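You operate a simulated robot arm through the tools that you are given. There is no shell and no other tool. Be economical: measure what you need, move in short steps, check, and stop when the job is done.

Carry out the task below with a simulated robot arm. There is one attempt and no reset: what you move stays moved.

Task
Reset the gate stop to the card's figure, then open the gate again.
Fine: switch the gate shut first; park the pin, wind the handwheel, pin it.

The check looks at the end state, three seconds after you hand in, the way a careful person would. Anything else that was tipped, shoved, dropped, spilled or broken makes it a failure.

Robot
A 7-joint arm with a two-finger parallel gripper, fixed in place. Base frame: the origin is at the foot of the arm, x ahead of it, y to its left, z up. Units: mm, degrees, N and s.
With the tool pointing down near the work surface it reaches from about 480 to 920 mm from the base axis. Its first joint turns from -115.0 to 115.0 degrees. Payload 3.91 kg.
Tool frame: the origin (TCP) lies between the finger pads and is the grasp point; the fingertips stand 30 mm ahead of it; z points along the fingers, y is the line along which they close. Largest opening 110 mm; finger width 20, thickness 10; the body of the gripper, 48 by 112 mm, starts 55 mm behind the TCP.
Orientation is that of the tool frame in the base frame, as a unit quaternion [w, x, y, z]. With the fingers straight down and closing along the base's y, the tool's x points along the base's -x, its y along +y and its z along -z.

Tools
- The arm moves only by the tool drive_tool. Its arguments are lists of equal length, an entry for each row: "angular": the turn, a rotation vector about the tool's x, y, z in degrees, a list of three; "travel": the shift along the tool's x, y, z in mm, a list of three; "hand": the opening in per cent of the stroke, from 0 (shut) to 100 (fully open). In form: {"angular": [[rx, ry, rz], ...], "travel": [[tx, ty, tz], ...], "hand": [hand, ...]}. A call has 1 to 20 rows; each row shifts and turns the commanded pose from where the row before left it, along the tool's axes as they then stand. Each row takes 0.2 s and may step no farther than 50 mm and 8.6 degrees from the row before; otherwise, or with a gripper value out of range, the whole call is refused. Where a pose cannot be reached the arm comes as near as it can. A force on the tool above 40 N (or 10 N above the force at the start of the call, whichever is more), or a blocked arm, ends the call early, and 0.2 s more pass. Each finger travels about 153 mm/s and halts on what it meets, pressing with about 38 N; the grip force reading is that of the motor and also rises with nothing between the fingers. The clock runs only during rows and for 0.2 s after the last one: add rows that do not move to give the fingers time. It gives the time, the measured TCP pose, the force on the tool (base axes), the opening and the grip force at its end, in the units of the frame above (readings bear some noise).
- Cameras (640 x 400 px; columns grow to the right, rows downward): "scene" is fixed at [217.6, 498.8, 1644.6]; the picture's right is [-0.63, -0.77, 0.00], its down [-0.51, 0.41, -0.76] and it looks along [0.59, -0.48, -0.65] (base axes); focal length 331 px, centre (320, 200). "wrist" rides on the gripper at [-36, 0, -57] in the tool frame; the picture's right is [0.00, -1.00, 0.00], its down [0.97, 0.00, -0.24] and it looks along [0.24, 0.00, 0.97] (tool axes); focal length 218 px, centre (320, 200). There is no depth. A picture from a camera that has moved, and an enlarged one, comes with that camera's place and axes in the base frame and with its lens.
- snapshot(camera): a new picture of that camera. The clock stands still meanwhile.
- slide_trunk(by): slides the trunk up (or, below 0, down) by that many mm; the arm rides with it, the base frame stays. It gives what a move gives, with no picture.
- zoom(camera, box): a new picture of the part [left, top, right, bottom] of that camera's present view, enlarged. The clock stands still meanwhile.
- finish_job(): hands the job in; it is judged then, once.

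Go step by step. Nothing tells you positions but the pictures and the camera data: compare them with the known pose of the tool, close in by small moves and look again before you grip or let go. The budget is 120 turns and 64 pictures, counting those below and the enlarged ones. Unless the task says otherwise, let go and move clear before handing in, and close with one line.

The tools are called after "Call:" as name(argument=value, ...) on one line, values as JSON. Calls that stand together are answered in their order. drive_tool: Moves the arm, as the interface text tells. Its arguments: {"type":"object","properties":{"angular":{"type":"array","items":{"type":"array","items":{"type":"number"}}},"travel":{"type":"array","items":{"type":"array","items":{"type":"number"}}},"hand":{"type":"array","items":{"type":"number"}}},"required":["angular","travel","hand"]} The other tools are called the same way: slide_trunk (by) slides the trunk up or down; snapshot (camera) takes a picture; zoom (camera, box) takes an enlarged picture of a part of a camera's view; finish_job () hands the job in.

At the start:

```text
t: 0.0
ee_pos: [542.1, 11.7, 1252.1]
ee_rot: [0.001, 0.0, 1.0, 0.0]
contact_force: [1.0, -0.5, 0.7]
finger_gap: 110.0
grip_force: 0.1
trunk travel left (down, up): [-850.0, 140.0]
```

scene: 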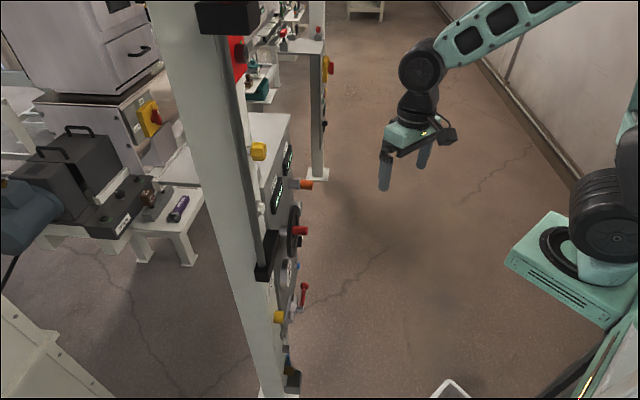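
wrist: 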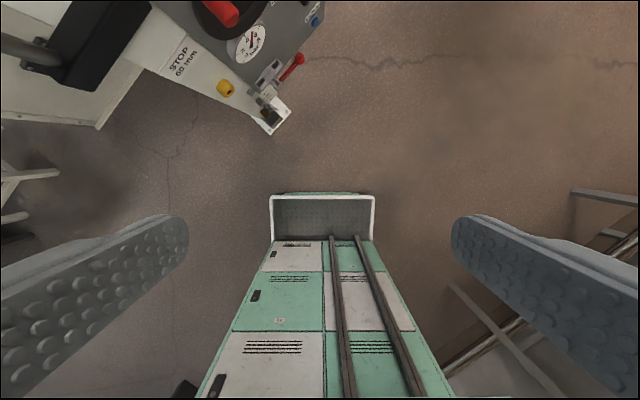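

I see a panel with handwheel, lever and knobs on a post ahead-left of the arm. I will look closer at it with both cameras.

Call:
zoom(camera="scene", box=[220, 120, 340, 395])

Call:
zoom(camera="wrist", box=[100, 0, 340, 150])

```text
1.45 times, centred on (280, 258) of scene
camera zoom: at [217.6, 498.8, 1644.6], right [-0.63, -0.77, 0.0], down [-0.51, 0.41, -0.76], along [0.59, -0.48, -0.65], focal length 481 px, centre (378, 116)
```

zoom: 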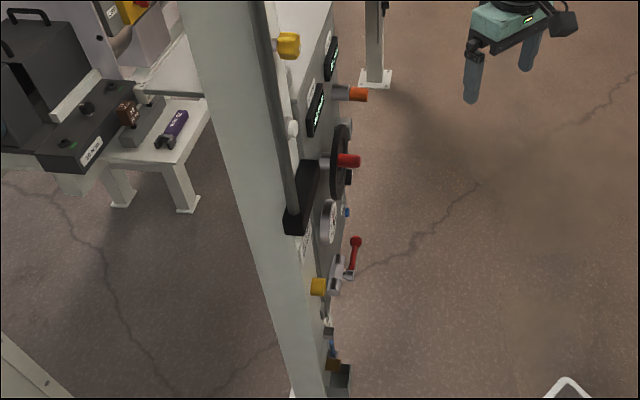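

```text
2.67 times, centred on (220, 75) of wrist
camera zoom: at [578.2, 10.7, 1308.8], right [0.0, -1.0, 0.0], down [-0.97, 0.0, 0.24], along [-0.24, 0.0, -0.97], focal length 582 px, centre (587, 533)
```

zoom: 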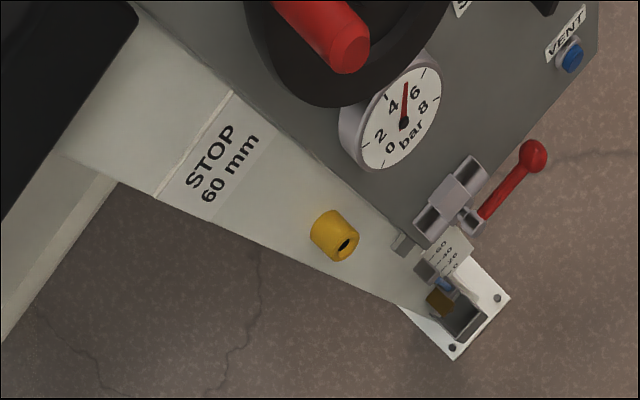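

The panel seems to face the robot obliquely (normal about (-0.7,-0.7,0)), with the wheel around (753,139,985). I'll tilt the tool to horizontal and turn it 45° left so the wrist camera faces the panel.

Call:
drive_tool(angular=[[0, -8.2, 0], [0, -8.2, 0], [0, -8.2, 0], [0, -8.2, 0], [0, -8.2, 0], [0, -8.2, 0], [0, -8.2, 0], [0, -8.2, 0], [0, -8.2, 0], [0, -8.2, 0], [0, -8, 0], [0, 0, 0]], travel=[[0, 0, 0], [0, 0, 0], [0, 0, 0], [0, 0, 0], [0, 0, 0], [0, 0, 0], [0, 0, 0], [0, 0, 0], [0, 0, 0], [0, 0, 0], [0, 0, 0], [0, 0, 0]], hand=[100, 100, 100, 100, 100, 100, 100, 100, 100, 100, 100, 100])

```text
t: 2.6
ee_pos: [621.8, 81.8, 1294.7]
ee_rot: [0.708, 0.0, 0.707, 0.0]
contact_force: [0.1, 0.1, -0.7]
finger_gap: 109.8
grip_force: 0.1
out of reach, approached as far as the arm can: row 5, 6, 7, 8, 9, 10, 11
trunk travel left (down, up): [-850.0, 140.0]
```

The tool is now horizontal. Next, yaw 45° left to face the panel.

Call:
drive_tool(angular=[[-7.5, 0, 0], [-7.5, 0, 0], [-7.5, 0, 0], [-7.5, 0, 0], [-7.5, 0, 0], [-7.5, 0, 0], [0, 0, 0]], travel=[[0, 0, 0], [0, 0, 0], [0, 0, 0], [0, 0, 0], [0, 0, 0], [0, 0, 0], [0, 0, 0]], hand=[100, 100, 100, 100, 100, 100, 100])

Call:
snapshot(camera="wrist")

Call:
snapshot(camera="scene")

```text
t: 4.2
ee_pos: [641.4, 111.9, 1301.4]
ee_rot: [0.692, -0.126, 0.7, 0.124]
contact_force: [-0.1, 0.4, -0.7]
finger_gap: 109.9
grip_force: 0.0
out of reach, approached as far as the arm can: row 1, 2, 3, 4, 5, 6
trunk travel left (down, up): [-850.0, 140.0]
```

```text
59 pictures are left
camera wrist: at [589.1, 91.7, 1338.6], right [0.35, -0.94, 0.0], down [-0.24, -0.09, -0.97], along [0.91, 0.34, -0.25], focal length 218 px, centre (320, 200)
```

wrist: 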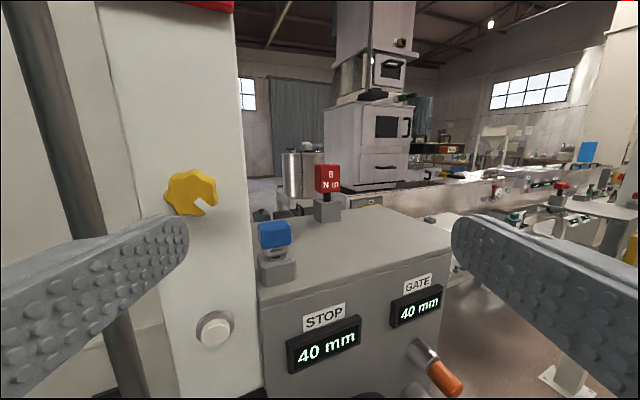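

```text
58 pictures are left
```

scene: 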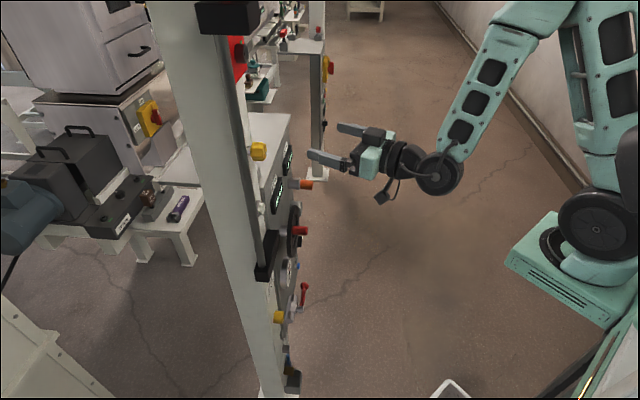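

The display reads STOP 40, GATE 40; the card on the post says 60 mm. I'll lower the trunk to view the panel front squarely.

Call:
slide_trunk(by=-200)

Call:
snapshot(camera="wrist")

```text
t: 6.4
ee_pos: [642.8, 110.6, 1102.0]
ee_rot: [0.692, -0.125, 0.701, 0.123]
contact_force: [0.1, 0.1, 0.1]
finger_gap: 110.0
grip_force: 0.0
trunk travel left (down, up): [-650.0, 340.0]
```

```text
57 pictures are left
camera wrist: at [589.2, 91.5, 1138.5], right [0.35, -0.94, 0.0], down [-0.24, -0.09, -0.97], along [0.91, 0.34, -0.25], focal length 218 px, centre (320, 200)
```

wrist: 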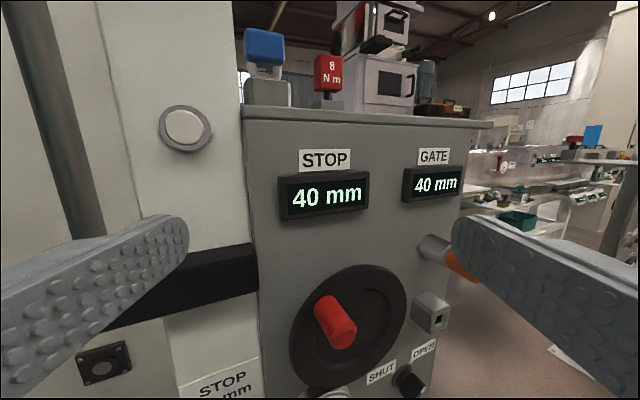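

Now I can see the wheel, the displays and the SHUT/OPEN selector. I'll turn further left and look lower.

Call:
drive_tool(angular=[[-8, 0, 0], [-8, 0, 0], [-8, 0, 0], [0, 0, 0], [0, 0, 0]], travel=[[25, -20, 0], [25, -20, 0], [25, -20, 0], [25, 0, 0], [0, 0, 0]], hand=[100, 100, 100, 100, 100])

Call:
snapshot(camera="wrist")

```text
t: 7.6
ee_pos: [645.6, 105.4, 1077.8]
ee_rot: [0.654, -0.143, 0.733, 0.124]
contact_force: [0.5, 0.6, 0.4]
finger_gap: 109.8
grip_force: 0.1
out of reach, approached as far as the arm can: row 1, 2, 3, 4
trunk travel left (down, up): [-650.0, 340.0]
```

```text
56 pictures are left
camera wrist: at [597.5, 86.2, 1119.7], right [0.37, -0.93, 0.0], down [-0.32, -0.13, -0.94], along [0.87, 0.35, -0.35], focal length 218 px, centre (320, 200)
```

wrist: 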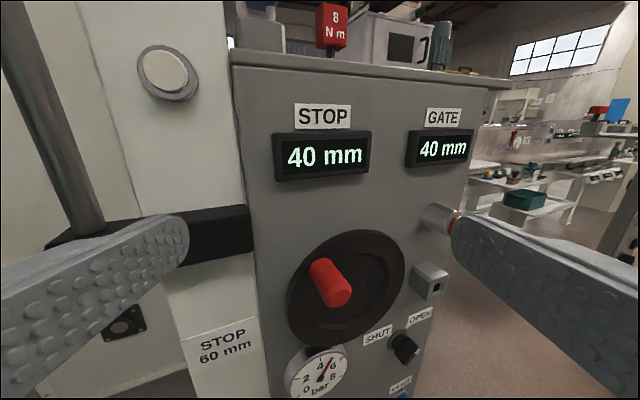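

Triangulating: wheel ≈(800,135,930), selector ≈(890,50,760), panel plane x+y≈965, approach yaw ≈45°. I'll shift right and down first, then correct the yaw.

Call:
drive_tool(angular=[[0, 0, 0], [0, 0, 0], [0, 0, 0], [0, 0, 0], [0, 0, 0]], travel=[[20, -33, 0], [20, -33, 0], [20, -33, 0], [20, -33, 0], [0, 0, 0]], hand=[100, 100, 100, 100, 100])

```text
t: 8.8
ee_pos: [645.9, 106.8, 1076.7]
ee_rot: [0.653, -0.143, 0.733, 0.125]
contact_force: [1.3, -0.4, -0.3]
finger_gap: 110.0
grip_force: 0.1
out of reach, approached as far as the arm can: row 1, 2, 3, 4
trunk travel left (down, up): [-650.0, 340.0]
```

Lower is limited, presumably elbow folding; I'll try moving right/forward and slightly up instead.

Call:
drive_tool(angular=[[0, 0, 0], [0, 0, 0], [0, 0, 0], [0, 0, 0], [0, 0, 0]], travel=[[-20, 0, 10], [-20, -20, 10], [-20, -20, 10], [-20, -20, 10], [0, -20, 0]], hand=[100, 100, 100, 100, 100])

```text
t: 10.0
ee_pos: [722.6, 48.9, 1154.0]
ee_rot: [0.656, -0.141, 0.731, 0.124]
contact_force: [-0.2, -0.1, 0.0]
finger_gap: 110.2
grip_force: 0.1
trunk travel left (down, up): [-650.0, 340.0]
```

That works. Now yaw to 45°, level the pitch, and shift a bit right/down.

Call:
drive_tool(angular=[[0, -6.6, 0], [-7.8, 0, 0], [-7.8, 0, 0], [-7.8, 0, 0], [0, 0, 0], [0, 0, 0], [0, 0, 0]], travel=[[0, 0, 0], [0, 0, 0], [0, 0, 0], [0, -10, 0], [0, -20, -10], [0, -20, -10], [0, 0, 0]], hand=[100, 100, 100, 100, 100, 100, 100])

Call:
slide_trunk(by=-120)

Call:
snapshot(camera="wrist")

```text
t: 11.6
ee_pos: [743.0, -2.0, 1153.5]
ee_rot: [0.635, -0.27, 0.672, 0.27]
contact_force: [-0.2, 0.7, -0.4]
finger_gap: 110.2
grip_force: 0.2
out of reach, approached as far as the arm can: row 1
trunk travel left (down, up): [-650.0, 340.0]
```

```text
t: 13.1
ee_pos: [742.8, -1.6, 1033.0]
ee_rot: [0.635, -0.271, 0.671, 0.27]
contact_force: [0.2, 0.0, 0.4]
finger_gap: 110.1
grip_force: 0.0
trunk travel left (down, up): [-530.0, 460.0]
```

```text
55 pictures are left
camera wrist: at [704.2, -42.2, 1072.2], right [0.71, -0.71, -0.02], down [-0.22, -0.19, -0.96], along [0.67, 0.68, -0.29], focal length 218 px, centre (320, 200)
```

wrist: 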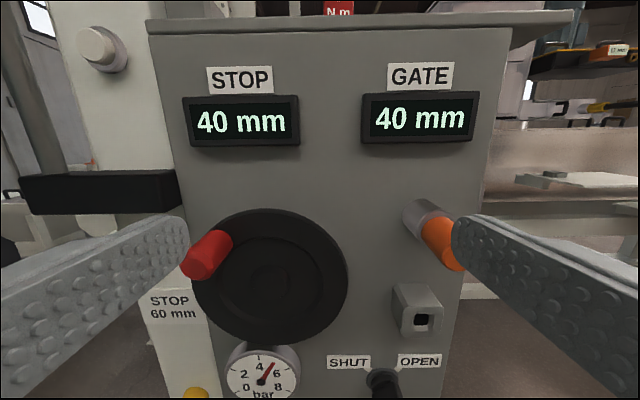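

Clear view: orange-handled pin at right in its sleeve, empty park socket below, selector at the bottom. I'll go lower to see the selector and the rest.

Call:
slide_trunk(by=-170)

Call:
snapshot(camera="wrist")

Call:
snapshot(camera="scene")

```text
t: 15.0
ee_pos: [744.0, -1.9, 863.2]
ee_rot: [0.635, -0.27, 0.672, 0.27]
contact_force: [-1.0, -0.6, 0.1]
finger_gap: 109.8
grip_force: 0.1
trunk travel left (down, up): [-360.0, 630.0]
```

```text
54 pictures are left
camera wrist: at [704.2, -42.2, 902.2], right [0.71, -0.71, -0.02], down [-0.22, -0.19, -0.96], along [0.67, 0.68, -0.29], focal length 218 px, centre (320, 200)
```

wrist: 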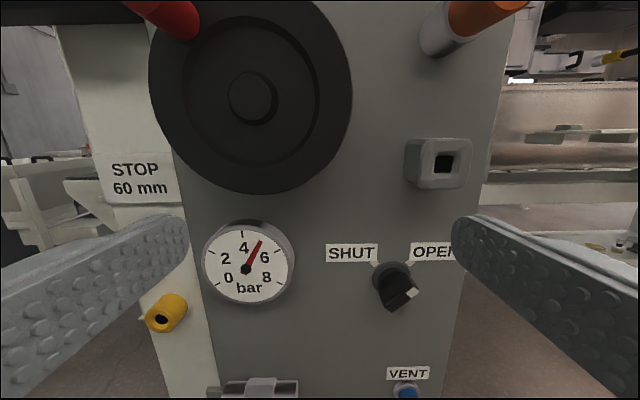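

```text
53 pictures are left
```

scene: 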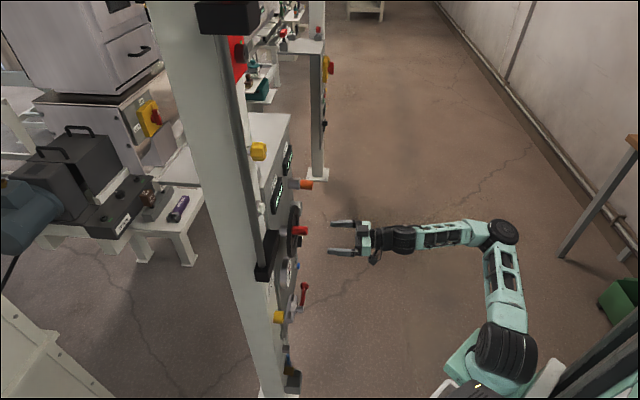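

Let me zoom on the selector, and the pin area in detail.

Call:
zoom(camera="wrist", box=[320, 220, 480, 320])

Call:
zoom(camera="wrist", box=[360, 0, 560, 125])

```text
4.00 times, centred on (400, 270) of wrist
camera zoom: at [704.2, -42.2, 902.2], right [0.71, -0.71, -0.02], down [-0.22, -0.19, -0.96], along [0.67, 0.68, -0.29], focal length 873 px, centre (0, -80)
```

zoom: 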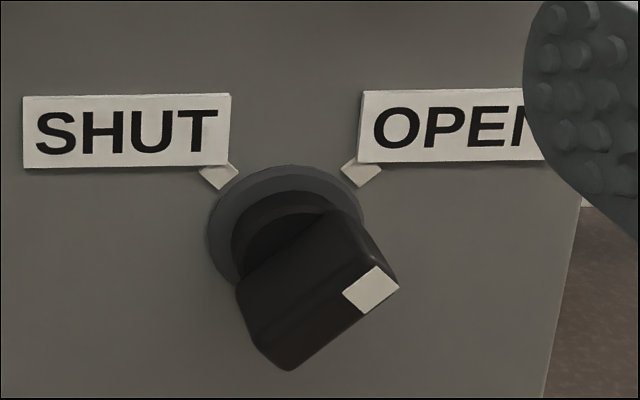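

```text
3.20 times, centred on (460, 62) of wrist
camera zoom: at [704.2, -42.2, 902.2], right [0.71, -0.71, -0.02], down [-0.22, -0.19, -0.96], along [0.67, 0.68, -0.29], focal length 698 px, centre (-128, 640)
```

zoom: 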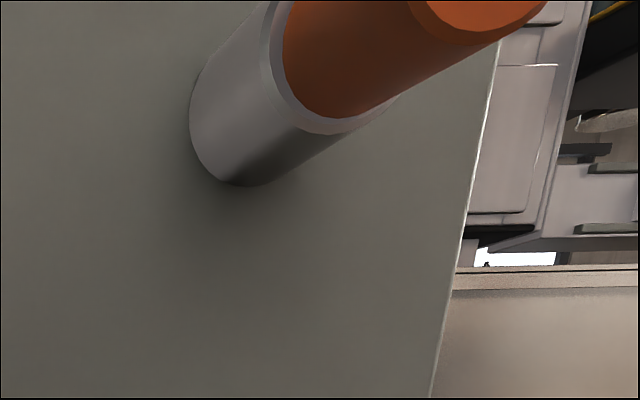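

Selector pointer is at OPEN; bar ≈45°. I take its axis at about (916,54,737). I'll align the tool in front of it (right 82, down 126) and level pitch.

Call:
drive_tool(angular=[[0, -2.8, 0], [0, 0, 1], [0, 0, 0], [0, 0, 0]], travel=[[0, -27, 0], [0, -27, 0], [0, -28, 0], [0, 0, 0]], hand=[100, 100, 100, 100])

Call:
slide_trunk(by=-126)

Call:
snapshot(camera="wrist")

```text
t: 16.0
ee_pos: [802.0, -62.0, 859.0]
ee_rot: [0.648, -0.258, 0.658, 0.282]
contact_force: [-0.3, -0.3, 0.0]
finger_gap: 110.0
grip_force: 0.1
trunk travel left (down, up): [-360.0, 630.0]
```

```text
t: 17.5
ee_pos: [799.5, -60.8, 733.2]
ee_rot: [0.648, -0.26, 0.658, 0.283]
contact_force: [-0.2, -0.1, 0.4]
finger_gap: 109.9
grip_force: 0.1
trunk travel left (down, up): [-234.0, 756.0]
```

```text
50 pictures are left
camera wrist: at [761.8, -103.0, 768.2], right [0.71, -0.71, -0.04], down [-0.19, -0.14, -0.97], along [0.68, 0.69, -0.24], focal length 218 px, centre (320, 200)
```

wrist: 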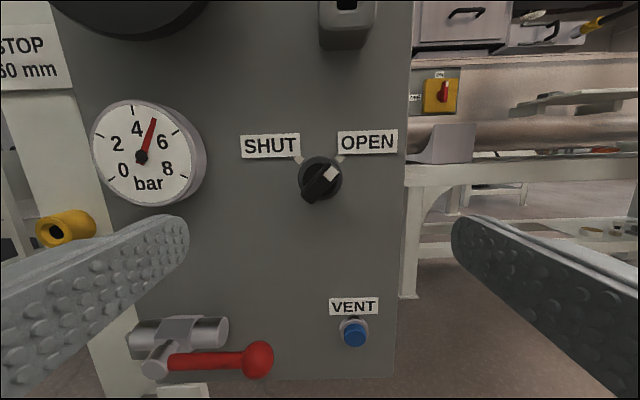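

Selector axis at ≈(916.5,53,736), confirmed by the second view; bar front at n≈655. I'll roll +43° to match the bar, narrow the opening, advance 80 and look.

Call:
drive_tool(angular=[[0, 0, 8.6], [0, 0, 8.6], [0, 0, 8.6], [0, 0, 8.6], [0, 0, 8.4], [0, 0, 0], [0, 0, 0], [0, 0, 0]], travel=[[-3, -2, 0], [0, 0, 0], [0, 0, 0], [0, 0, 0], [0, 0, 20], [0, 0, 30], [0, 0, 30], [0, 0, 0]], hand=[50, 50, 50, 50, 50, 50, 50, 50])

Call:
snapshot(camera="wrist")

```text
t: 19.3
ee_pos: [858.4, -2.9, 734.0]
ee_rot: [0.5, -0.001, 0.707, 0.5]
contact_force: [-1.2, 0.1, 0.4]
finger_gap: 54.9
grip_force: 0.1
trunk travel left (down, up): [-234.0, 756.0]
```

```text
49 pictures are left
camera wrist: at [836.4, -63.3, 760.6], right [0.5, -0.5, -0.71], down [-0.65, 0.31, -0.69], along [0.57, 0.81, -0.17], focal length 218 px, centre (320, 200)
```

wrist: 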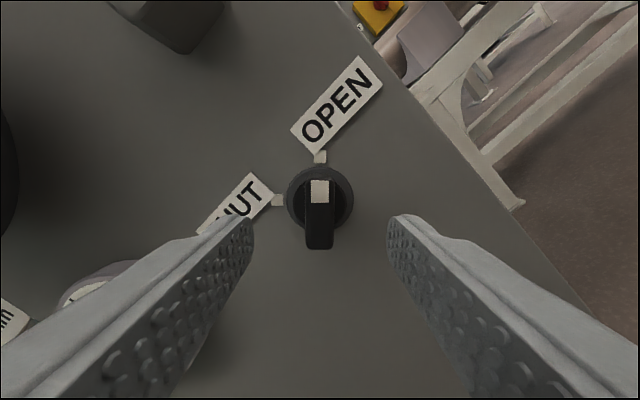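

Excellent alignment. Advance 37 mm and close on the bar.

Call:
drive_tool(angular=[[0, 0, 0], [0, 0, 0], [0, 0, 0], [0, 0, 0], [0, 0, 0], [0, 0, 0]], travel=[[0, 0, 20], [0, 0, 17], [0, 0, 0], [0, 0, 0], [0, 0, 0], [0, 0, 0]], hand=[50, 50, 50, 0, 0, 0])

Call:
snapshot(camera="wrist")

```text
t: 20.7
ee_pos: [884.8, 24.1, 734.1]
ee_rot: [0.501, -0.002, 0.707, 0.5]
contact_force: [-2.4, 4.1, 5.5]
finger_gap: 15.8
grip_force: 45.0
trunk travel left (down, up): [-234.0, 756.0]
```

```text
48 pictures are left
camera wrist: at [862.8, -36.0, 759.9], right [0.5, -0.5, -0.71], down [-0.65, 0.31, -0.69], along [0.57, 0.81, -0.17], focal length 218 px, centre (320, 200)
```

wrist: 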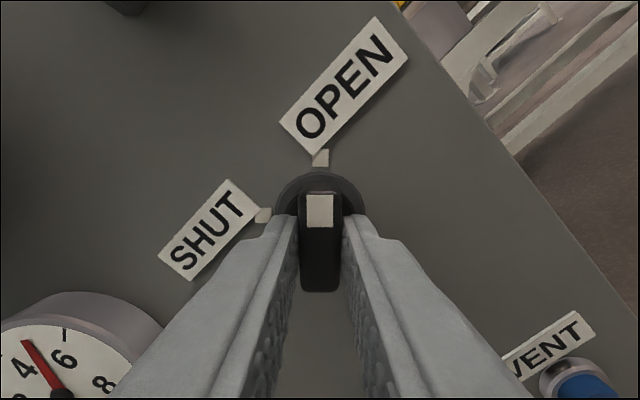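

Gripped. Rotate counterclockwise 90° toward SHUT.

Call:
drive_tool(angular=[[0, 0, -8.2], [0, 0, -8.2], [0, 0, -8.2], [0, 0, -8.2], [0, 0, -8.2], [0, 0, -8.2], [0, 0, -8.2], [0, 0, -8.2], [0, 0, -8.2], [0, 0, -8.2], [0, 0, -8], [0, 0, 0], [0, 0, 0]], travel=[[0, 0, 0], [0, 0, 0], [0, 0, 0], [0, 0, 0], [0, 0, 0], [0, 0, 0], [0, 0, 0], [0, 0, 0], [0, 0, 0], [0, 0, 0], [0, 0, 0], [0, 0, 0], [0, 0, 0]], hand=[0, 0, 0, 0, 0, 0, 0, 0, 0, 0, 0, 0, 0])

Call:
snapshot(camera="wrist")

```text
t: 23.5
ee_pos: [886.0, 22.0, 733.7]
ee_rot: [0.707, -0.502, 0.498, 0.0]
contact_force: [17.9, 34.6, -10.0]
finger_gap: 15.6
grip_force: 44.6
trunk travel left (down, up): [-234.0, 756.0]
```

```text
47 pictures are left
camera wrist: at [827.4, -0.8, 760.0], right [0.5, -0.5, 0.71], down [0.32, -0.66, -0.68], along [0.8, 0.57, -0.17], focal length 218 px, centre (320, 200)
```

wrist: 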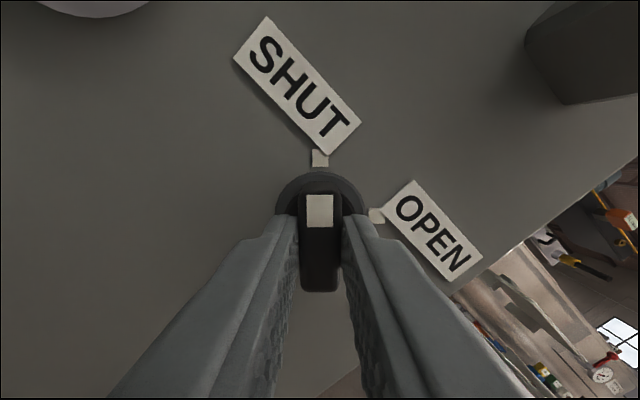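

Selector is now at SHUT. Release, back off 100, roll back upright, and raise the trunk to view the pin.

Call:
drive_tool(angular=[[0, 0, 0], [0, 0, 0], [0, 0, 0], [0, 0, 0], [0, 0, 0], [0, 0, 0], [0, 0, 8], [0, 0, 8], [0, 0, 8], [0, 0, 8], [0, 0, 8], [0, 0, 5], [0, 0, 0]], travel=[[0, 0, 0], [0, 0, 0], [0, 0, -20], [0, 0, -30], [0, 0, -40], [0, 0, -30], [0, 0, 0], [0, 0, 0], [0, 0, 0], [0, 0, 0], [0, 0, 0], [0, 0, 0], [0, 0, 0]], hand=[50, 50, 50, 50, 50, 50, 50, 50, 50, 50, 50, 50, 50])

Call:
slide_trunk(by=247)

Call:
snapshot(camera="wrist")

```text
t: 26.3
ee_pos: [800.7, -64.7, 735.5]
ee_rot: [0.653, -0.272, 0.653, 0.271]
contact_force: [-0.3, 0.6, -0.2]
finger_gap: 55.0
grip_force: 0.2
trunk travel left (down, up): [-234.0, 756.0]
```

```text
t: 28.9
ee_pos: [799.4, -65.2, 982.7]
ee_rot: [0.653, -0.271, 0.653, 0.271]
contact_force: [0.8, -0.2, -0.9]
finger_gap: 54.9
grip_force: 0.0
trunk travel left (down, up): [-481.0, 509.0]
```

```text
46 pictures are left
camera wrist: at [760.0, -106.2, 1018.3], right [0.71, -0.71, 0.0], down [-0.17, -0.17, -0.97], along [0.69, 0.69, -0.24], focal length 218 px, centre (320, 200)
```

wrist: 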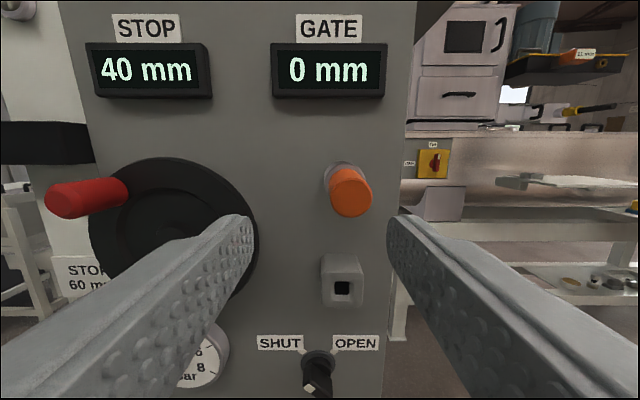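

Gate is now 0 mm. Pin handle ≈ lateral 21 mm to my right at z≈987. I'll line up with it and zoom to measure.

Call:
drive_tool(angular=[[0, 0, 0], [0, 0, 0]], travel=[[-4, -18, 0], [0, 0, 0]], hand=[60, 60])

Call:
zoom(camera="wrist", box=[240, 130, 400, 330])

```text
t: 29.5
ee_pos: [813.3, -77.7, 987.3]
ee_rot: [0.654, -0.272, 0.653, 0.269]
contact_force: [0.0, -0.2, -0.7]
finger_gap: 66.0
grip_force: 0.1
trunk travel left (down, up): [-481.0, 509.0]
```

```text
2.00 times, centred on (320, 230) of wrist
camera zoom: at [773.3, -118.8, 1023.6], right [0.71, -0.71, 0.0], down [-0.17, -0.17, -0.97], along [0.69, 0.69, -0.24], focal length 436 px, centre (320, 140)
```

zoom: 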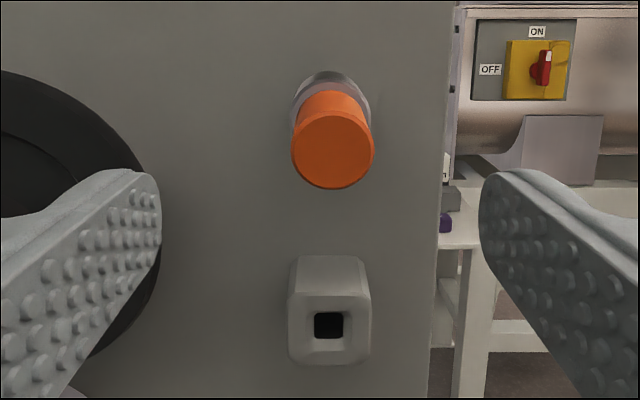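

Pin handle tip at n≈615, lateral −635, z≈984, 30 mm diameter; square park hole at same lateral, z≈878. Approach and grip the handle.

Call:
drive_tool(angular=[[0, 0, 0], [0, 0, 0], [0, 0, 0], [0, 0, 0], [0, 0, 0]], travel=[[3, -5, 0], [0, 0, 30], [0, 0, 20], [0, 0, 10], [0, 0, 0]], hand=[60, 60, 60, 60, 60])

Call:
snapshot(camera="wrist")

```text
t: 30.7
ee_pos: [859.8, -37.5, 982.0]
ee_rot: [0.653, -0.272, 0.653, 0.27]
contact_force: [-0.3, 0.0, 0.4]
finger_gap: 66.2
grip_force: 0.2
trunk travel left (down, up): [-481.0, 509.0]
```

```text
44 pictures are left
camera wrist: at [819.3, -78.5, 1018.5], right [0.71, -0.71, 0.0], down [-0.17, -0.17, -0.97], along [0.69, 0.69, -0.24], focal length 218 px, centre (320, 200)
```

wrist: 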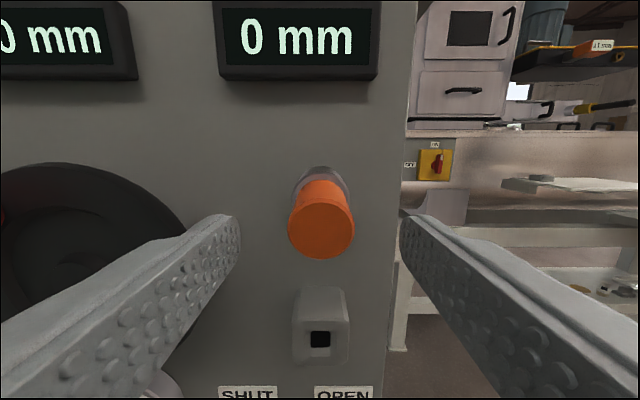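

Aligned. Advance 29 mm and grip the outer part of the handle.

Call:
drive_tool(angular=[[0, 0, 0], [0, 0, 0], [0, 0, 0], [0, 0, 0], [0, 0, 0]], travel=[[0, 0, 20], [0, 0, 9], [0, 0, 0], [0, 0, 0], [0, 0, 0]], hand=[60, 60, 0, 0, 0])

Call:
snapshot(camera="wrist")

```text
t: 31.9
ee_pos: [880.3, -16.3, 983.3]
ee_rot: [0.653, -0.272, 0.653, 0.271]
contact_force: [-0.8, -0.9, 0.0]
finger_gap: 29.6
grip_force: 37.9
trunk travel left (down, up): [-481.0, 509.0]
```

```text
43 pictures are left
camera wrist: at [840.0, -57.8, 1018.7], right [0.71, -0.71, 0.0], down [-0.17, -0.17, -0.97], along [0.69, 0.69, -0.24], focal length 218 px, centre (320, 200)
```

wrist: 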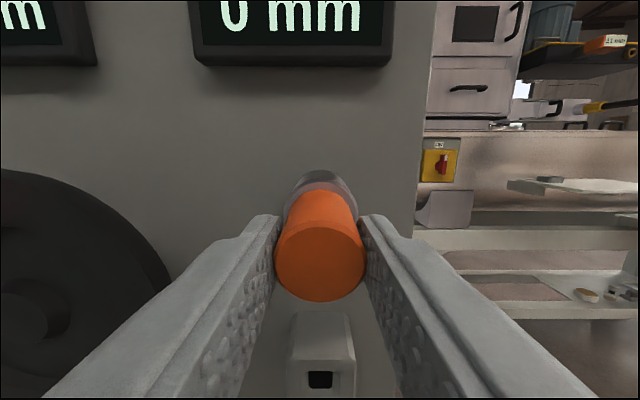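

Gripped. Pull straight out in small steps.

Call:
drive_tool(angular=[[0, 0, 0], [0, 0, 0], [0, 0, 0], [0, 0, 0], [0, 0, 0], [0, 0, 0]], travel=[[0, 0, -10], [0, 0, -15], [0, 0, -15], [0, 0, -15], [0, 0, -15], [0, 0, 0]], hand=[0, 0, 0, 0, 0, 0])

Call:
snapshot(camera="wrist")

```text
t: 33.3
ee_pos: [828.9, -67.3, 982.8]
ee_rot: [0.653, -0.271, 0.653, 0.271]
contact_force: [0.0, -0.9, 0.5]
finger_gap: 29.4
grip_force: 38.6
trunk travel left (down, up): [-481.0, 509.0]
```

```text
42 pictures are left
camera wrist: at [788.0, -108.1, 1019.1], right [0.71, -0.71, 0.0], down [-0.17, -0.17, -0.97], along [0.69, 0.69, -0.24], focal length 218 px, centre (320, 200)
```

wrist: 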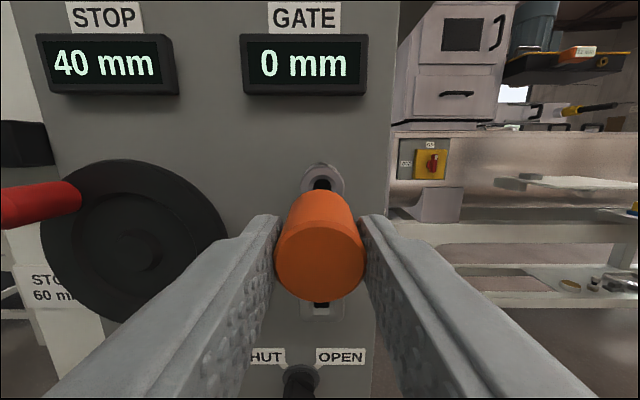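

Call:
zoom(camera="wrist", box=[270, 140, 370, 320])

Call:
zoom(camera="scene", box=[260, 150, 380, 225])

```text
2.22 times, centred on (320, 230) of wrist
camera zoom: at [788.0, -108.1, 1019.1], right [0.71, -0.71, 0.0], down [-0.17, -0.17, -0.97], along [0.69, 0.69, -0.24], focal length 485 px, centre (320, 133)
```

zoom: 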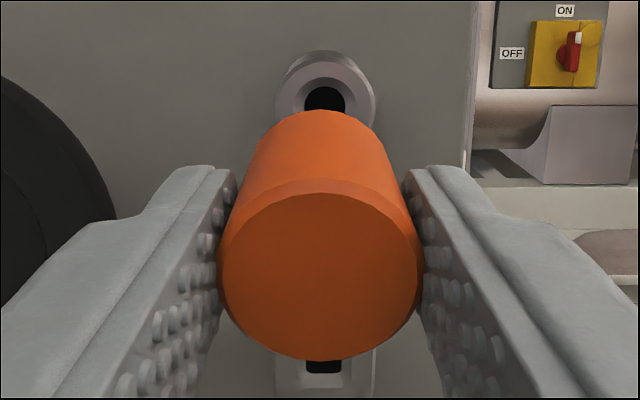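

```text
5.33 times, centred on (320, 188) of scene
camera zoom: at [217.6, 498.8, 1644.6], right [-0.63, -0.77, 0.0], down [-0.51, 0.41, -0.76], along [0.59, -0.48, -0.65], focal length 1763 px, centre (320, 267)
```

zoom: 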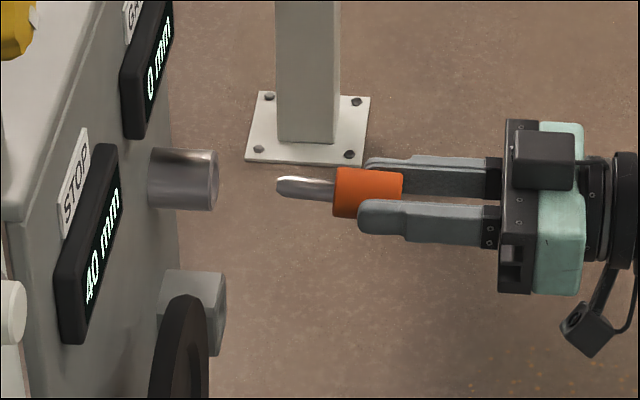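

The pin is out cleanly: round tapered shaft, ~36 mm long. Park hole is ≈108 mm lower at the same lateral. Lower the trunk 107 and compare from the scene camera.

Call:
slide_trunk(by=-107)

Call:
zoom(camera="scene", box=[260, 170, 380, 245])

Call:
snapshot(camera="wrist")

```text
t: 34.7
ee_pos: [828.5, -67.2, 875.0]
ee_rot: [0.653, -0.271, 0.653, 0.27]
contact_force: [-0.5, 0.5, 0.0]
finger_gap: 29.7
grip_force: 37.9
trunk travel left (down, up): [-374.0, 616.0]
```

```text
5.33 times, centred on (320, 208) of scene
camera zoom: at [217.6, 498.8, 1644.6], right [-0.63, -0.77, 0.0], down [-0.51, 0.41, -0.76], along [0.59, -0.48, -0.65], focal length 1763 px, centre (320, 160)
```

zoom: 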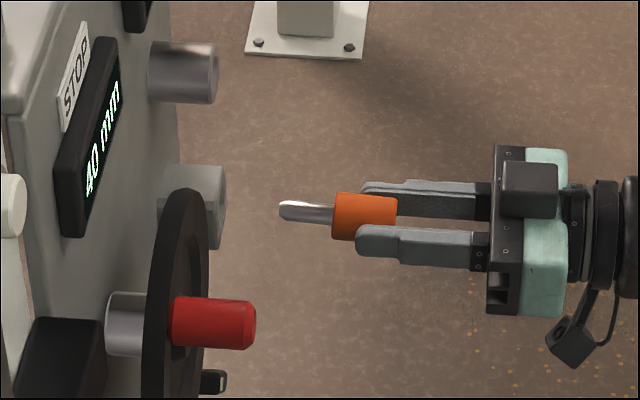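

```text
38 pictures are left
camera wrist: at [788.2, -108.0, 912.1], right [0.71, -0.71, 0.0], down [-0.17, -0.17, -0.97], along [0.69, 0.69, -0.24], focal length 218 px, centre (320, 200)
```

wrist: 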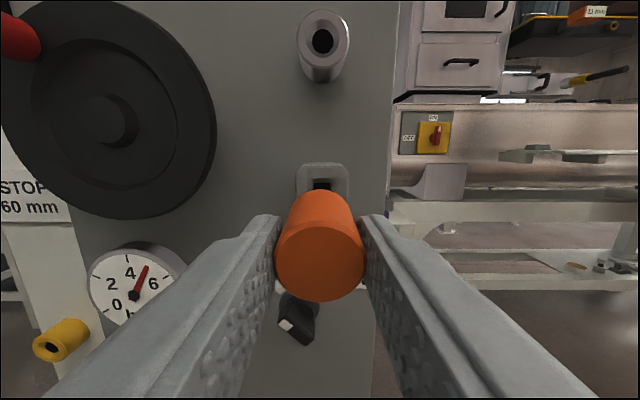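

Alignment looks right both ways. Advance to the hole gently.

Call:
drive_tool(angular=[[0, 0, 0], [0, 0, 0], [0, 0, 0], [0, 0, 0], [0, 0, 0], [0, 0, 0]], travel=[[0, 0, 15], [0, 0, 15], [0, 0, 8], [0, 0, 6], [0, 0, 6], [0, 0, 0]], hand=[0, 0, 0, 0, 0, 0])

Call:
zoom(camera="scene", box=[260, 170, 380, 245])

```text
t: 36.1
ee_pos: [864.7, -33.4, 874.3]
ee_rot: [0.652, -0.271, 0.655, 0.269]
contact_force: [-0.2, -4.1, -13.9]
finger_gap: 29.6
grip_force: 38.1
trunk travel left (down, up): [-374.0, 616.0]
```

```text
5.33 times, centred on (320, 208) of scene
camera zoom: at [217.6, 498.8, 1644.6], right [-0.63, -0.77, 0.0], down [-0.51, 0.41, -0.76], along [0.59, -0.48, -0.65], focal length 1763 px, centre (320, 160)
```

zoom: 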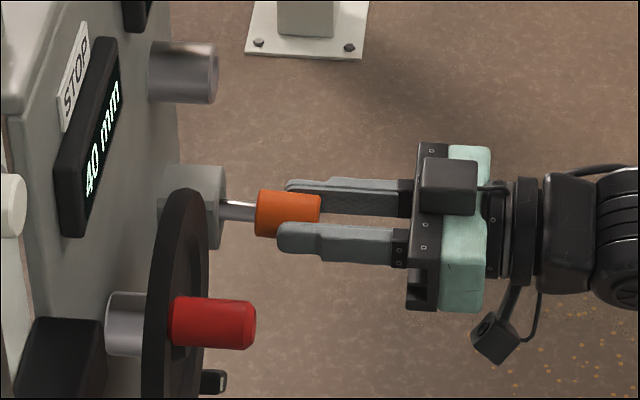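

The tip is in the hole; force −14 N in z suggests I'm slightly high. Lower 1.5 mm and continue.

Call:
drive_tool(angular=[[0, 0, 0], [0, 0, 0], [0, 0, 0], [0, 0, 0], [0, 0, 0]], travel=[[1.5, -1, 0], [0, 0, 5], [0, 0, 5], [0, 0, 5], [0, 0, 0]], hand=[0, 0, 0, 0, 0])

```text
t: 37.3
ee_pos: [875.5, -21.7, 874.3]
ee_rot: [0.653, -0.272, 0.653, 0.27]
contact_force: [-1.2, -1.6, -10.6]
finger_gap: 29.5
grip_force: 38.1
trunk travel left (down, up): [-374.0, 616.0]
```

Call:
drive_tool(angular=[[0, 0, 0], [0, 0, 0], [0, 0, 0], [0, 0, 0]], travel=[[1, 0, 3], [0, 0, 3], [0, 0, 3], [0, 0, 0]], hand=[0, 0, 0, 0])

Call:
zoom(camera="scene", box=[260, 170, 380, 245])

```text
t: 38.3
ee_pos: [882.1, -15.5, 874.9]
ee_rot: [0.654, -0.271, 0.653, 0.271]
contact_force: [-6.0, -8.5, -3.5]
finger_gap: 29.5
grip_force: 38.2
trunk travel left (down, up): [-374.0, 616.0]
```

```text
5.33 times, centred on (320, 208) of scene
camera zoom: at [217.6, 498.8, 1644.6], right [-0.63, -0.77, 0.0], down [-0.51, 0.41, -0.76], along [0.59, -0.48, -0.65], focal length 1763 px, centre (320, 160)
```

zoom: 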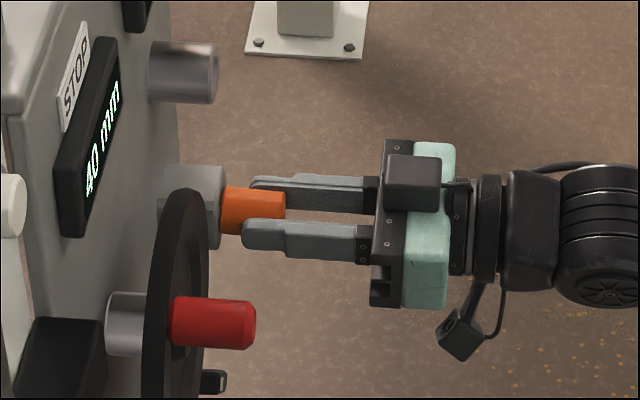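

Pin is seated in the park socket. Release, back off, and move in front of the wheel for a look.

Call:
drive_tool(angular=[[0, 0, 0], [0, 0, 0], [0, 0, 0], [0, 0, 0], [0, 0, 0], [0, 0, 0], [0, 0, 0]], travel=[[0, 0, 0], [0, 0, 0], [0, 0, -20], [0, 0, -40], [0, 0, -40], [0, 0, -10], [0, 0, 0]], hand=[60, 60, 60, 60, 60, 60, 60])

Call:
drive_tool(angular=[[0, 0, 0], [0, 0, 0], [0, 0, 0], [0, 0, 0], [0, 0, 0]], travel=[[-15, 35, 0], [-15, 35, 0], [-15, 35, 0], [-15, 35, 0], [0, 0, 0]], hand=[60, 60, 60, 60, 60])

Call:
snapshot(camera="wrist")

```text
t: 39.9
ee_pos: [805.0, -93.3, 873.7]
ee_rot: [0.653, -0.271, 0.653, 0.271]
contact_force: [-0.1, -1.0, 0.1]
finger_gap: 66.0
grip_force: 0.1
trunk travel left (down, up): [-374.0, 616.0]
```

```text
t: 41.1
ee_pos: [703.2, 6.5, 934.9]
ee_rot: [0.654, -0.271, 0.653, 0.27]
contact_force: [-0.1, -0.3, 0.6]
finger_gap: 66.2
grip_force: 0.1
trunk travel left (down, up): [-374.0, 616.0]
```

```text
35 pictures are left
camera wrist: at [662.5, -34.1, 970.4], right [0.71, -0.71, 0.0], down [-0.17, -0.17, -0.97], along [0.69, 0.69, -0.24], focal length 218 px, centre (320, 200)
```

wrist: 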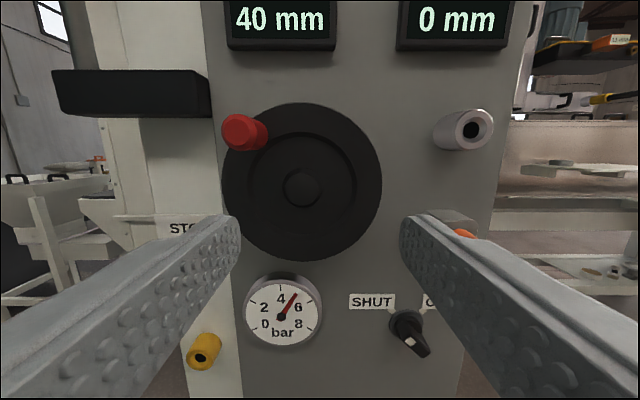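

Wheel hub ≈ (lateral −475, z 932), handle ≈ (lateral −438, z 979.5), radius 60, tip n≈605. Approach the handle with a narrower opening and look before gripping.

Call:
drive_tool(angular=[[0, 0, 0], [0, 0, 0], [0, 0, 0], [0, 0, 0]], travel=[[-22, 27, 0], [-22.5, 27.5, 0], [0, 0, 45], [0, 0, 0]], hand=[45, 45, 45, 45])

Call:
snapshot(camera="wrist")

```text
t: 42.1
ee_pos: [693.9, 76.0, 978.1]
ee_rot: [0.653, -0.272, 0.653, 0.27]
contact_force: [0.4, -0.4, -0.3]
finger_gap: 49.7
grip_force: 0.1
trunk travel left (down, up): [-374.0, 616.0]
```

```text
34 pictures are left
camera wrist: at [653.6, 35.0, 1012.9], right [0.71, -0.71, 0.0], down [-0.17, -0.17, -0.97], along [0.69, 0.69, -0.24], focal length 218 px, centre (320, 200)
```

wrist: 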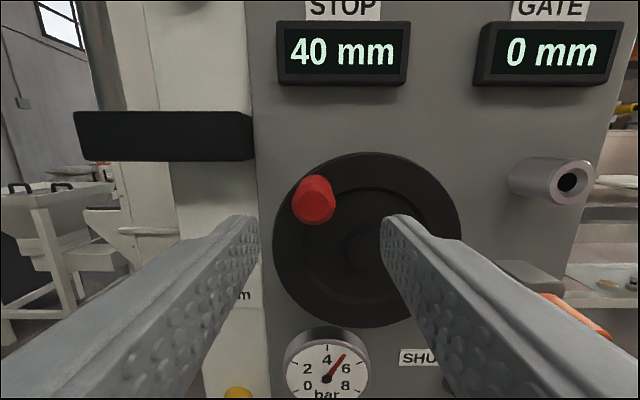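

Aligned within 2 mm. Advance to grip the handle.

Call:
drive_tool(angular=[[0, 0, 0], [0, 0, 0], [0, 0, 0], [0, 0, 0], [0, 0, 0], [0, 0, 0]], travel=[[-1.5, 2, 20], [0, 0, 20], [0, 0, 18], [0, 0, 0], [0, 0, 0], [0, 0, 0]], hand=[45, 45, 45, 0, 0, 0])

Call:
snapshot(camera="wrist")

```text
t: 43.5
ee_pos: [734.3, 119.9, 980.1]
ee_rot: [0.654, -0.272, 0.652, 0.27]
contact_force: [-3.3, 5.7, 1.8]
finger_gap: 25.5
grip_force: 44.9
trunk travel left (down, up): [-374.0, 616.0]
```

```text
33 pictures are left
camera wrist: at [694.3, 79.2, 1016.2], right [0.71, -0.71, 0.0], down [-0.17, -0.17, -0.97], along [0.69, 0.69, -0.24], focal length 218 px, centre (320, 200)
```

wrist: 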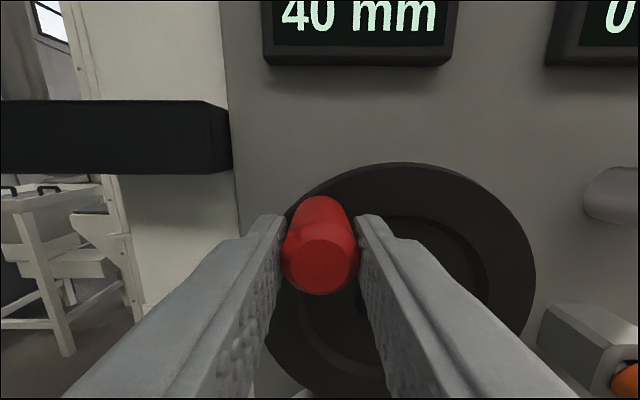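

Gripped (25.5 mm). Test a clockwise arc of 24° and read the display.

Call:
drive_tool(angular=[[0, 0, 0], [0, 0, 0], [0, 0, 0], [0, 0, 0]], travel=[[-5.2, -7.1, 0], [-4.2, -7.7, 0], [-3, -8.3, 0], [0, 0, 0]], hand=[0, 0, 0, 0])

Call:
snapshot(camera="wrist")

```text
t: 44.5
ee_pos: [752.1, 103.6, 991.0]
ee_rot: [0.654, -0.271, 0.653, 0.27]
contact_force: [-22.1, -5.4, -0.5]
finger_gap: 25.3
grip_force: 44.8
trunk travel left (down, up): [-374.0, 616.0]
```

```text
32 pictures are left
camera wrist: at [712.1, 62.1, 1027.7], right [0.71, -0.71, 0.0], down [-0.17, -0.17, -0.97], along [0.69, 0.69, -0.24], focal length 218 px, centre (320, 200)
```

wrist: 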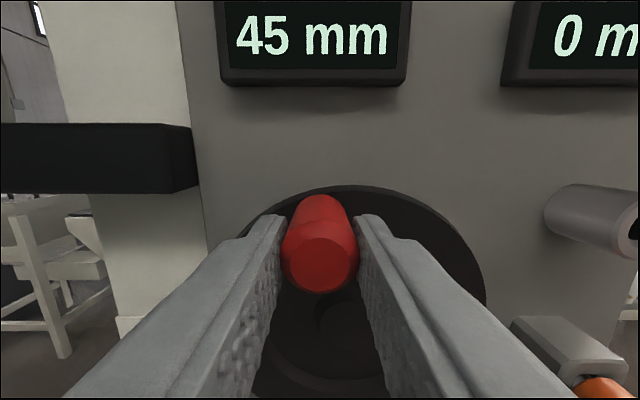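

Clockwise raises the stop: 24.7° → +5 mm (≈0.2 mm/deg). Continue clockwise 60° and read again.

Call:
drive_tool(angular=[[0, 0, 0], [0, 0, 0], [0, 0, 0], [0, 0, 0], [0, 0, 0], [0, 0, 0], [0, 0, 0], [0, 0, 0], [0, 0, 0]], travel=[[-1.6, -7.9, 0], [-0.6, -8, 0], [0.5, -8, 0], [1.5, -7.8, 0], [2.5, -7.7, 0], [3.4, -7.2, 0], [4.4, -6.7, 0], [5.3, -6.1, 0], [0, 0, 0]], hand=[0, 0, 0, 0, 0, 0, 0, 0, 0])

Call:
snapshot(camera="wrist")

```text
t: 46.5
ee_pos: [795.9, 60.3, 975.4]
ee_rot: [0.654, -0.271, 0.654, 0.269]
contact_force: [5.3, 5.3, 2.4]
finger_gap: 25.0
grip_force: 45.1
trunk travel left (down, up): [-374.0, 616.0]
```

```text
31 pictures are left
camera wrist: at [755.1, 19.6, 1012.4], right [0.71, -0.71, 0.0], down [-0.17, -0.17, -0.97], along [0.69, 0.69, -0.24], focal length 218 px, centre (320, 200)
```

wrist: 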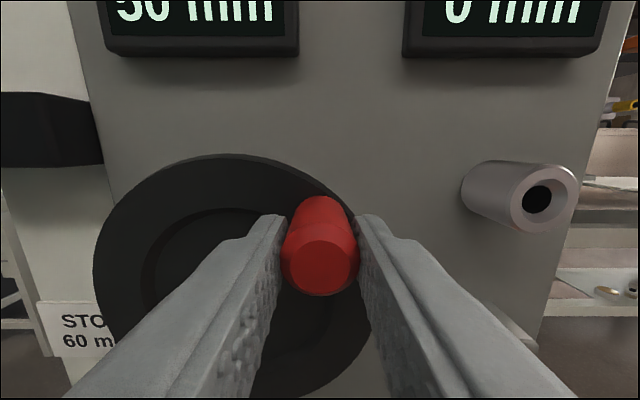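

The display is cut off; check with the scene camera.

Call:
zoom(camera="scene", box=[255, 130, 335, 230])

Call:
zoom(camera="wrist", box=[90, 0, 250, 60])

```text
4.00 times, centred on (295, 180) of scene
camera zoom: at [217.6, 498.8, 1644.6], right [-0.63, -0.77, 0.0], down [-0.51, 0.41, -0.76], along [0.59, -0.48, -0.65], focal length 1322 px, centre (420, 280)
```

zoom: 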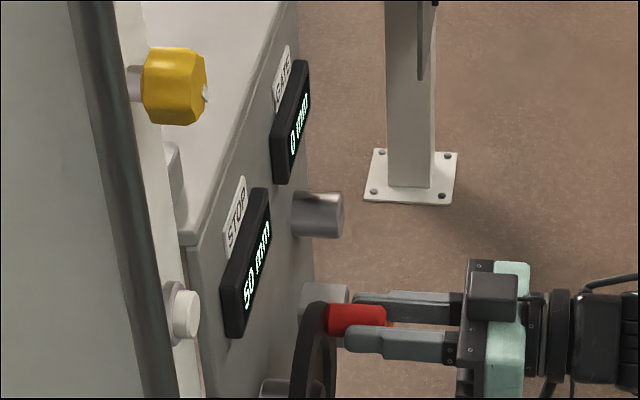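

```text
4.00 times, centred on (170, 30) of wrist
camera zoom: at [755.1, 19.6, 1012.4], right [0.71, -0.71, 0.0], down [-0.17, -0.17, -0.97], along [0.69, 0.69, -0.24], focal length 873 px, centre (920, 880)
```

zoom: 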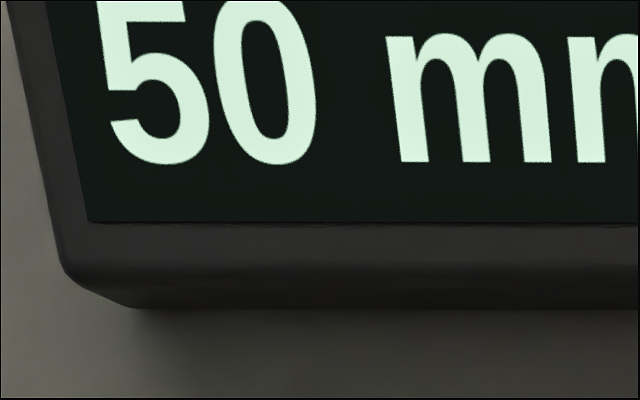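

It shows 50 mm — 5 mm steps, i.e. about 45° each. Continue the arc clockwise by ~82° toward the 180° point.

Call:
drive_tool(angular=[[0, 0, 0], [0, 0, 0], [0, 0, 0], [0, 0, 0], [0, 0, 0], [0, 0, 0], [0, 0, 0], [0, 0, 0], [0, 0, 0], [0, 0, 0], [0, 0, 0], [0, 0, 0]], travel=[[6.2, -5.3, 0], [6.8, -4.5, 0], [7.3, -3.6, 0], [7.8, -2.6, 0], [8.0, -1.6, 0], [8.1, -0.5, 0], [8.2, 0.6, 0], [8.0, 1.6, 0], [7.7, 2.6, 0], [7.3, 3.7, 0], [6.8, 4.5, 0], [0, 0, 0]], hand=[0, 0, 0, 0, 0, 0, 0, 0, 0, 0, 0, 0])

Call:
zoom(camera="scene", box=[255, 150, 335, 250])

Call:
snapshot(camera="wrist")

```text
t: 49.1
ee_pos: [805.2, 51.7, 891.0]
ee_rot: [0.653, -0.265, 0.658, 0.266]
contact_force: [9.7, -6.5, -3.3]
finger_gap: 25.8
grip_force: 44.5
trunk travel left (down, up): [-374.0, 616.0]
stopped in row 12: the force on the tool passed its limit (the readings are from after the stop); the commanded pose is now the measured one
```

```text
4.00 times, centred on (295, 200) of scene
camera zoom: at [217.6, 498.8, 1644.6], right [-0.63, -0.77, 0.0], down [-0.51, 0.41, -0.76], along [0.59, -0.48, -0.65], focal length 1322 px, centre (420, 200)
```

zoom: 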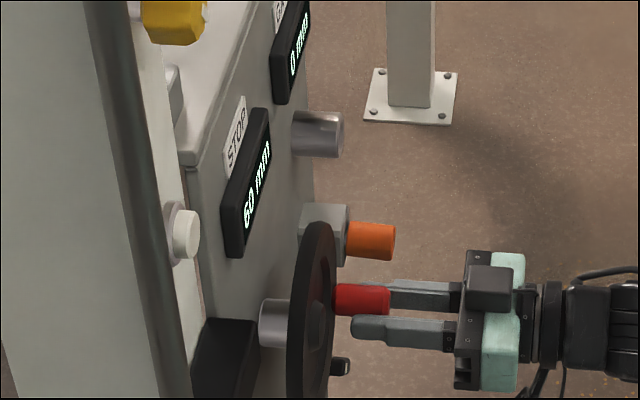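

```text
27 pictures are left
camera wrist: at [764.1, 11.0, 927.3], right [0.7, -0.72, 0.0], down [-0.18, -0.17, -0.97], along [0.69, 0.68, -0.25], focal length 218 px, centre (320, 200)
```

wrist: 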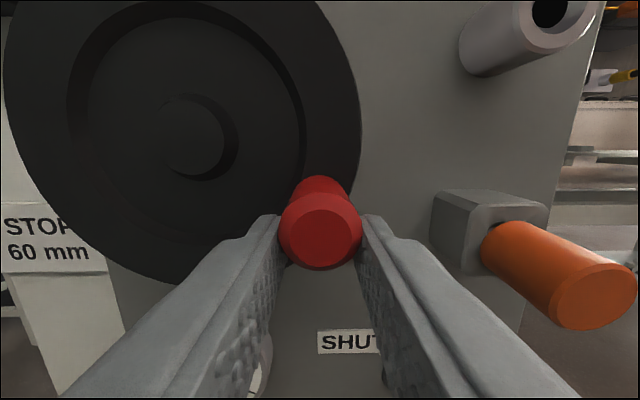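

Display reads 60, but the handle slipped up in the grip and is at about 158°, right on the rounding threshold. I'll release, back off, roll so the fingers push along the arc, and look again.

Call:
drive_tool(angular=[[0, 0, 0], [0, 0, 0], [0, 0, 0], [0, 0, 0], [0, 0, 0]], travel=[[0, 0, 0], [0, 0, 0], [0, 0, -30], [0, 0, -40], [0, 0, 0]], hand=[45, 45, 45, 45, 45])

Call:
snapshot(camera="wrist")

```text
t: 50.3
ee_pos: [754.2, 6.0, 893.9]
ee_rot: [0.653, -0.267, 0.657, 0.267]
contact_force: [-0.4, 0.2, -0.8]
finger_gap: 49.5
grip_force: 0.0
trunk travel left (down, up): [-374.0, 616.0]
```

```text
26 pictures are left
camera wrist: at [713.3, -35.1, 928.9], right [0.7, -0.71, 0.0], down [-0.18, -0.17, -0.97], along [0.69, 0.68, -0.24], focal length 218 px, centre (320, 200)
```

wrist: 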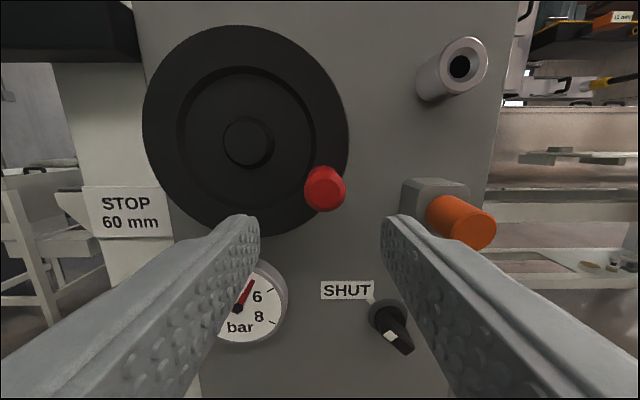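

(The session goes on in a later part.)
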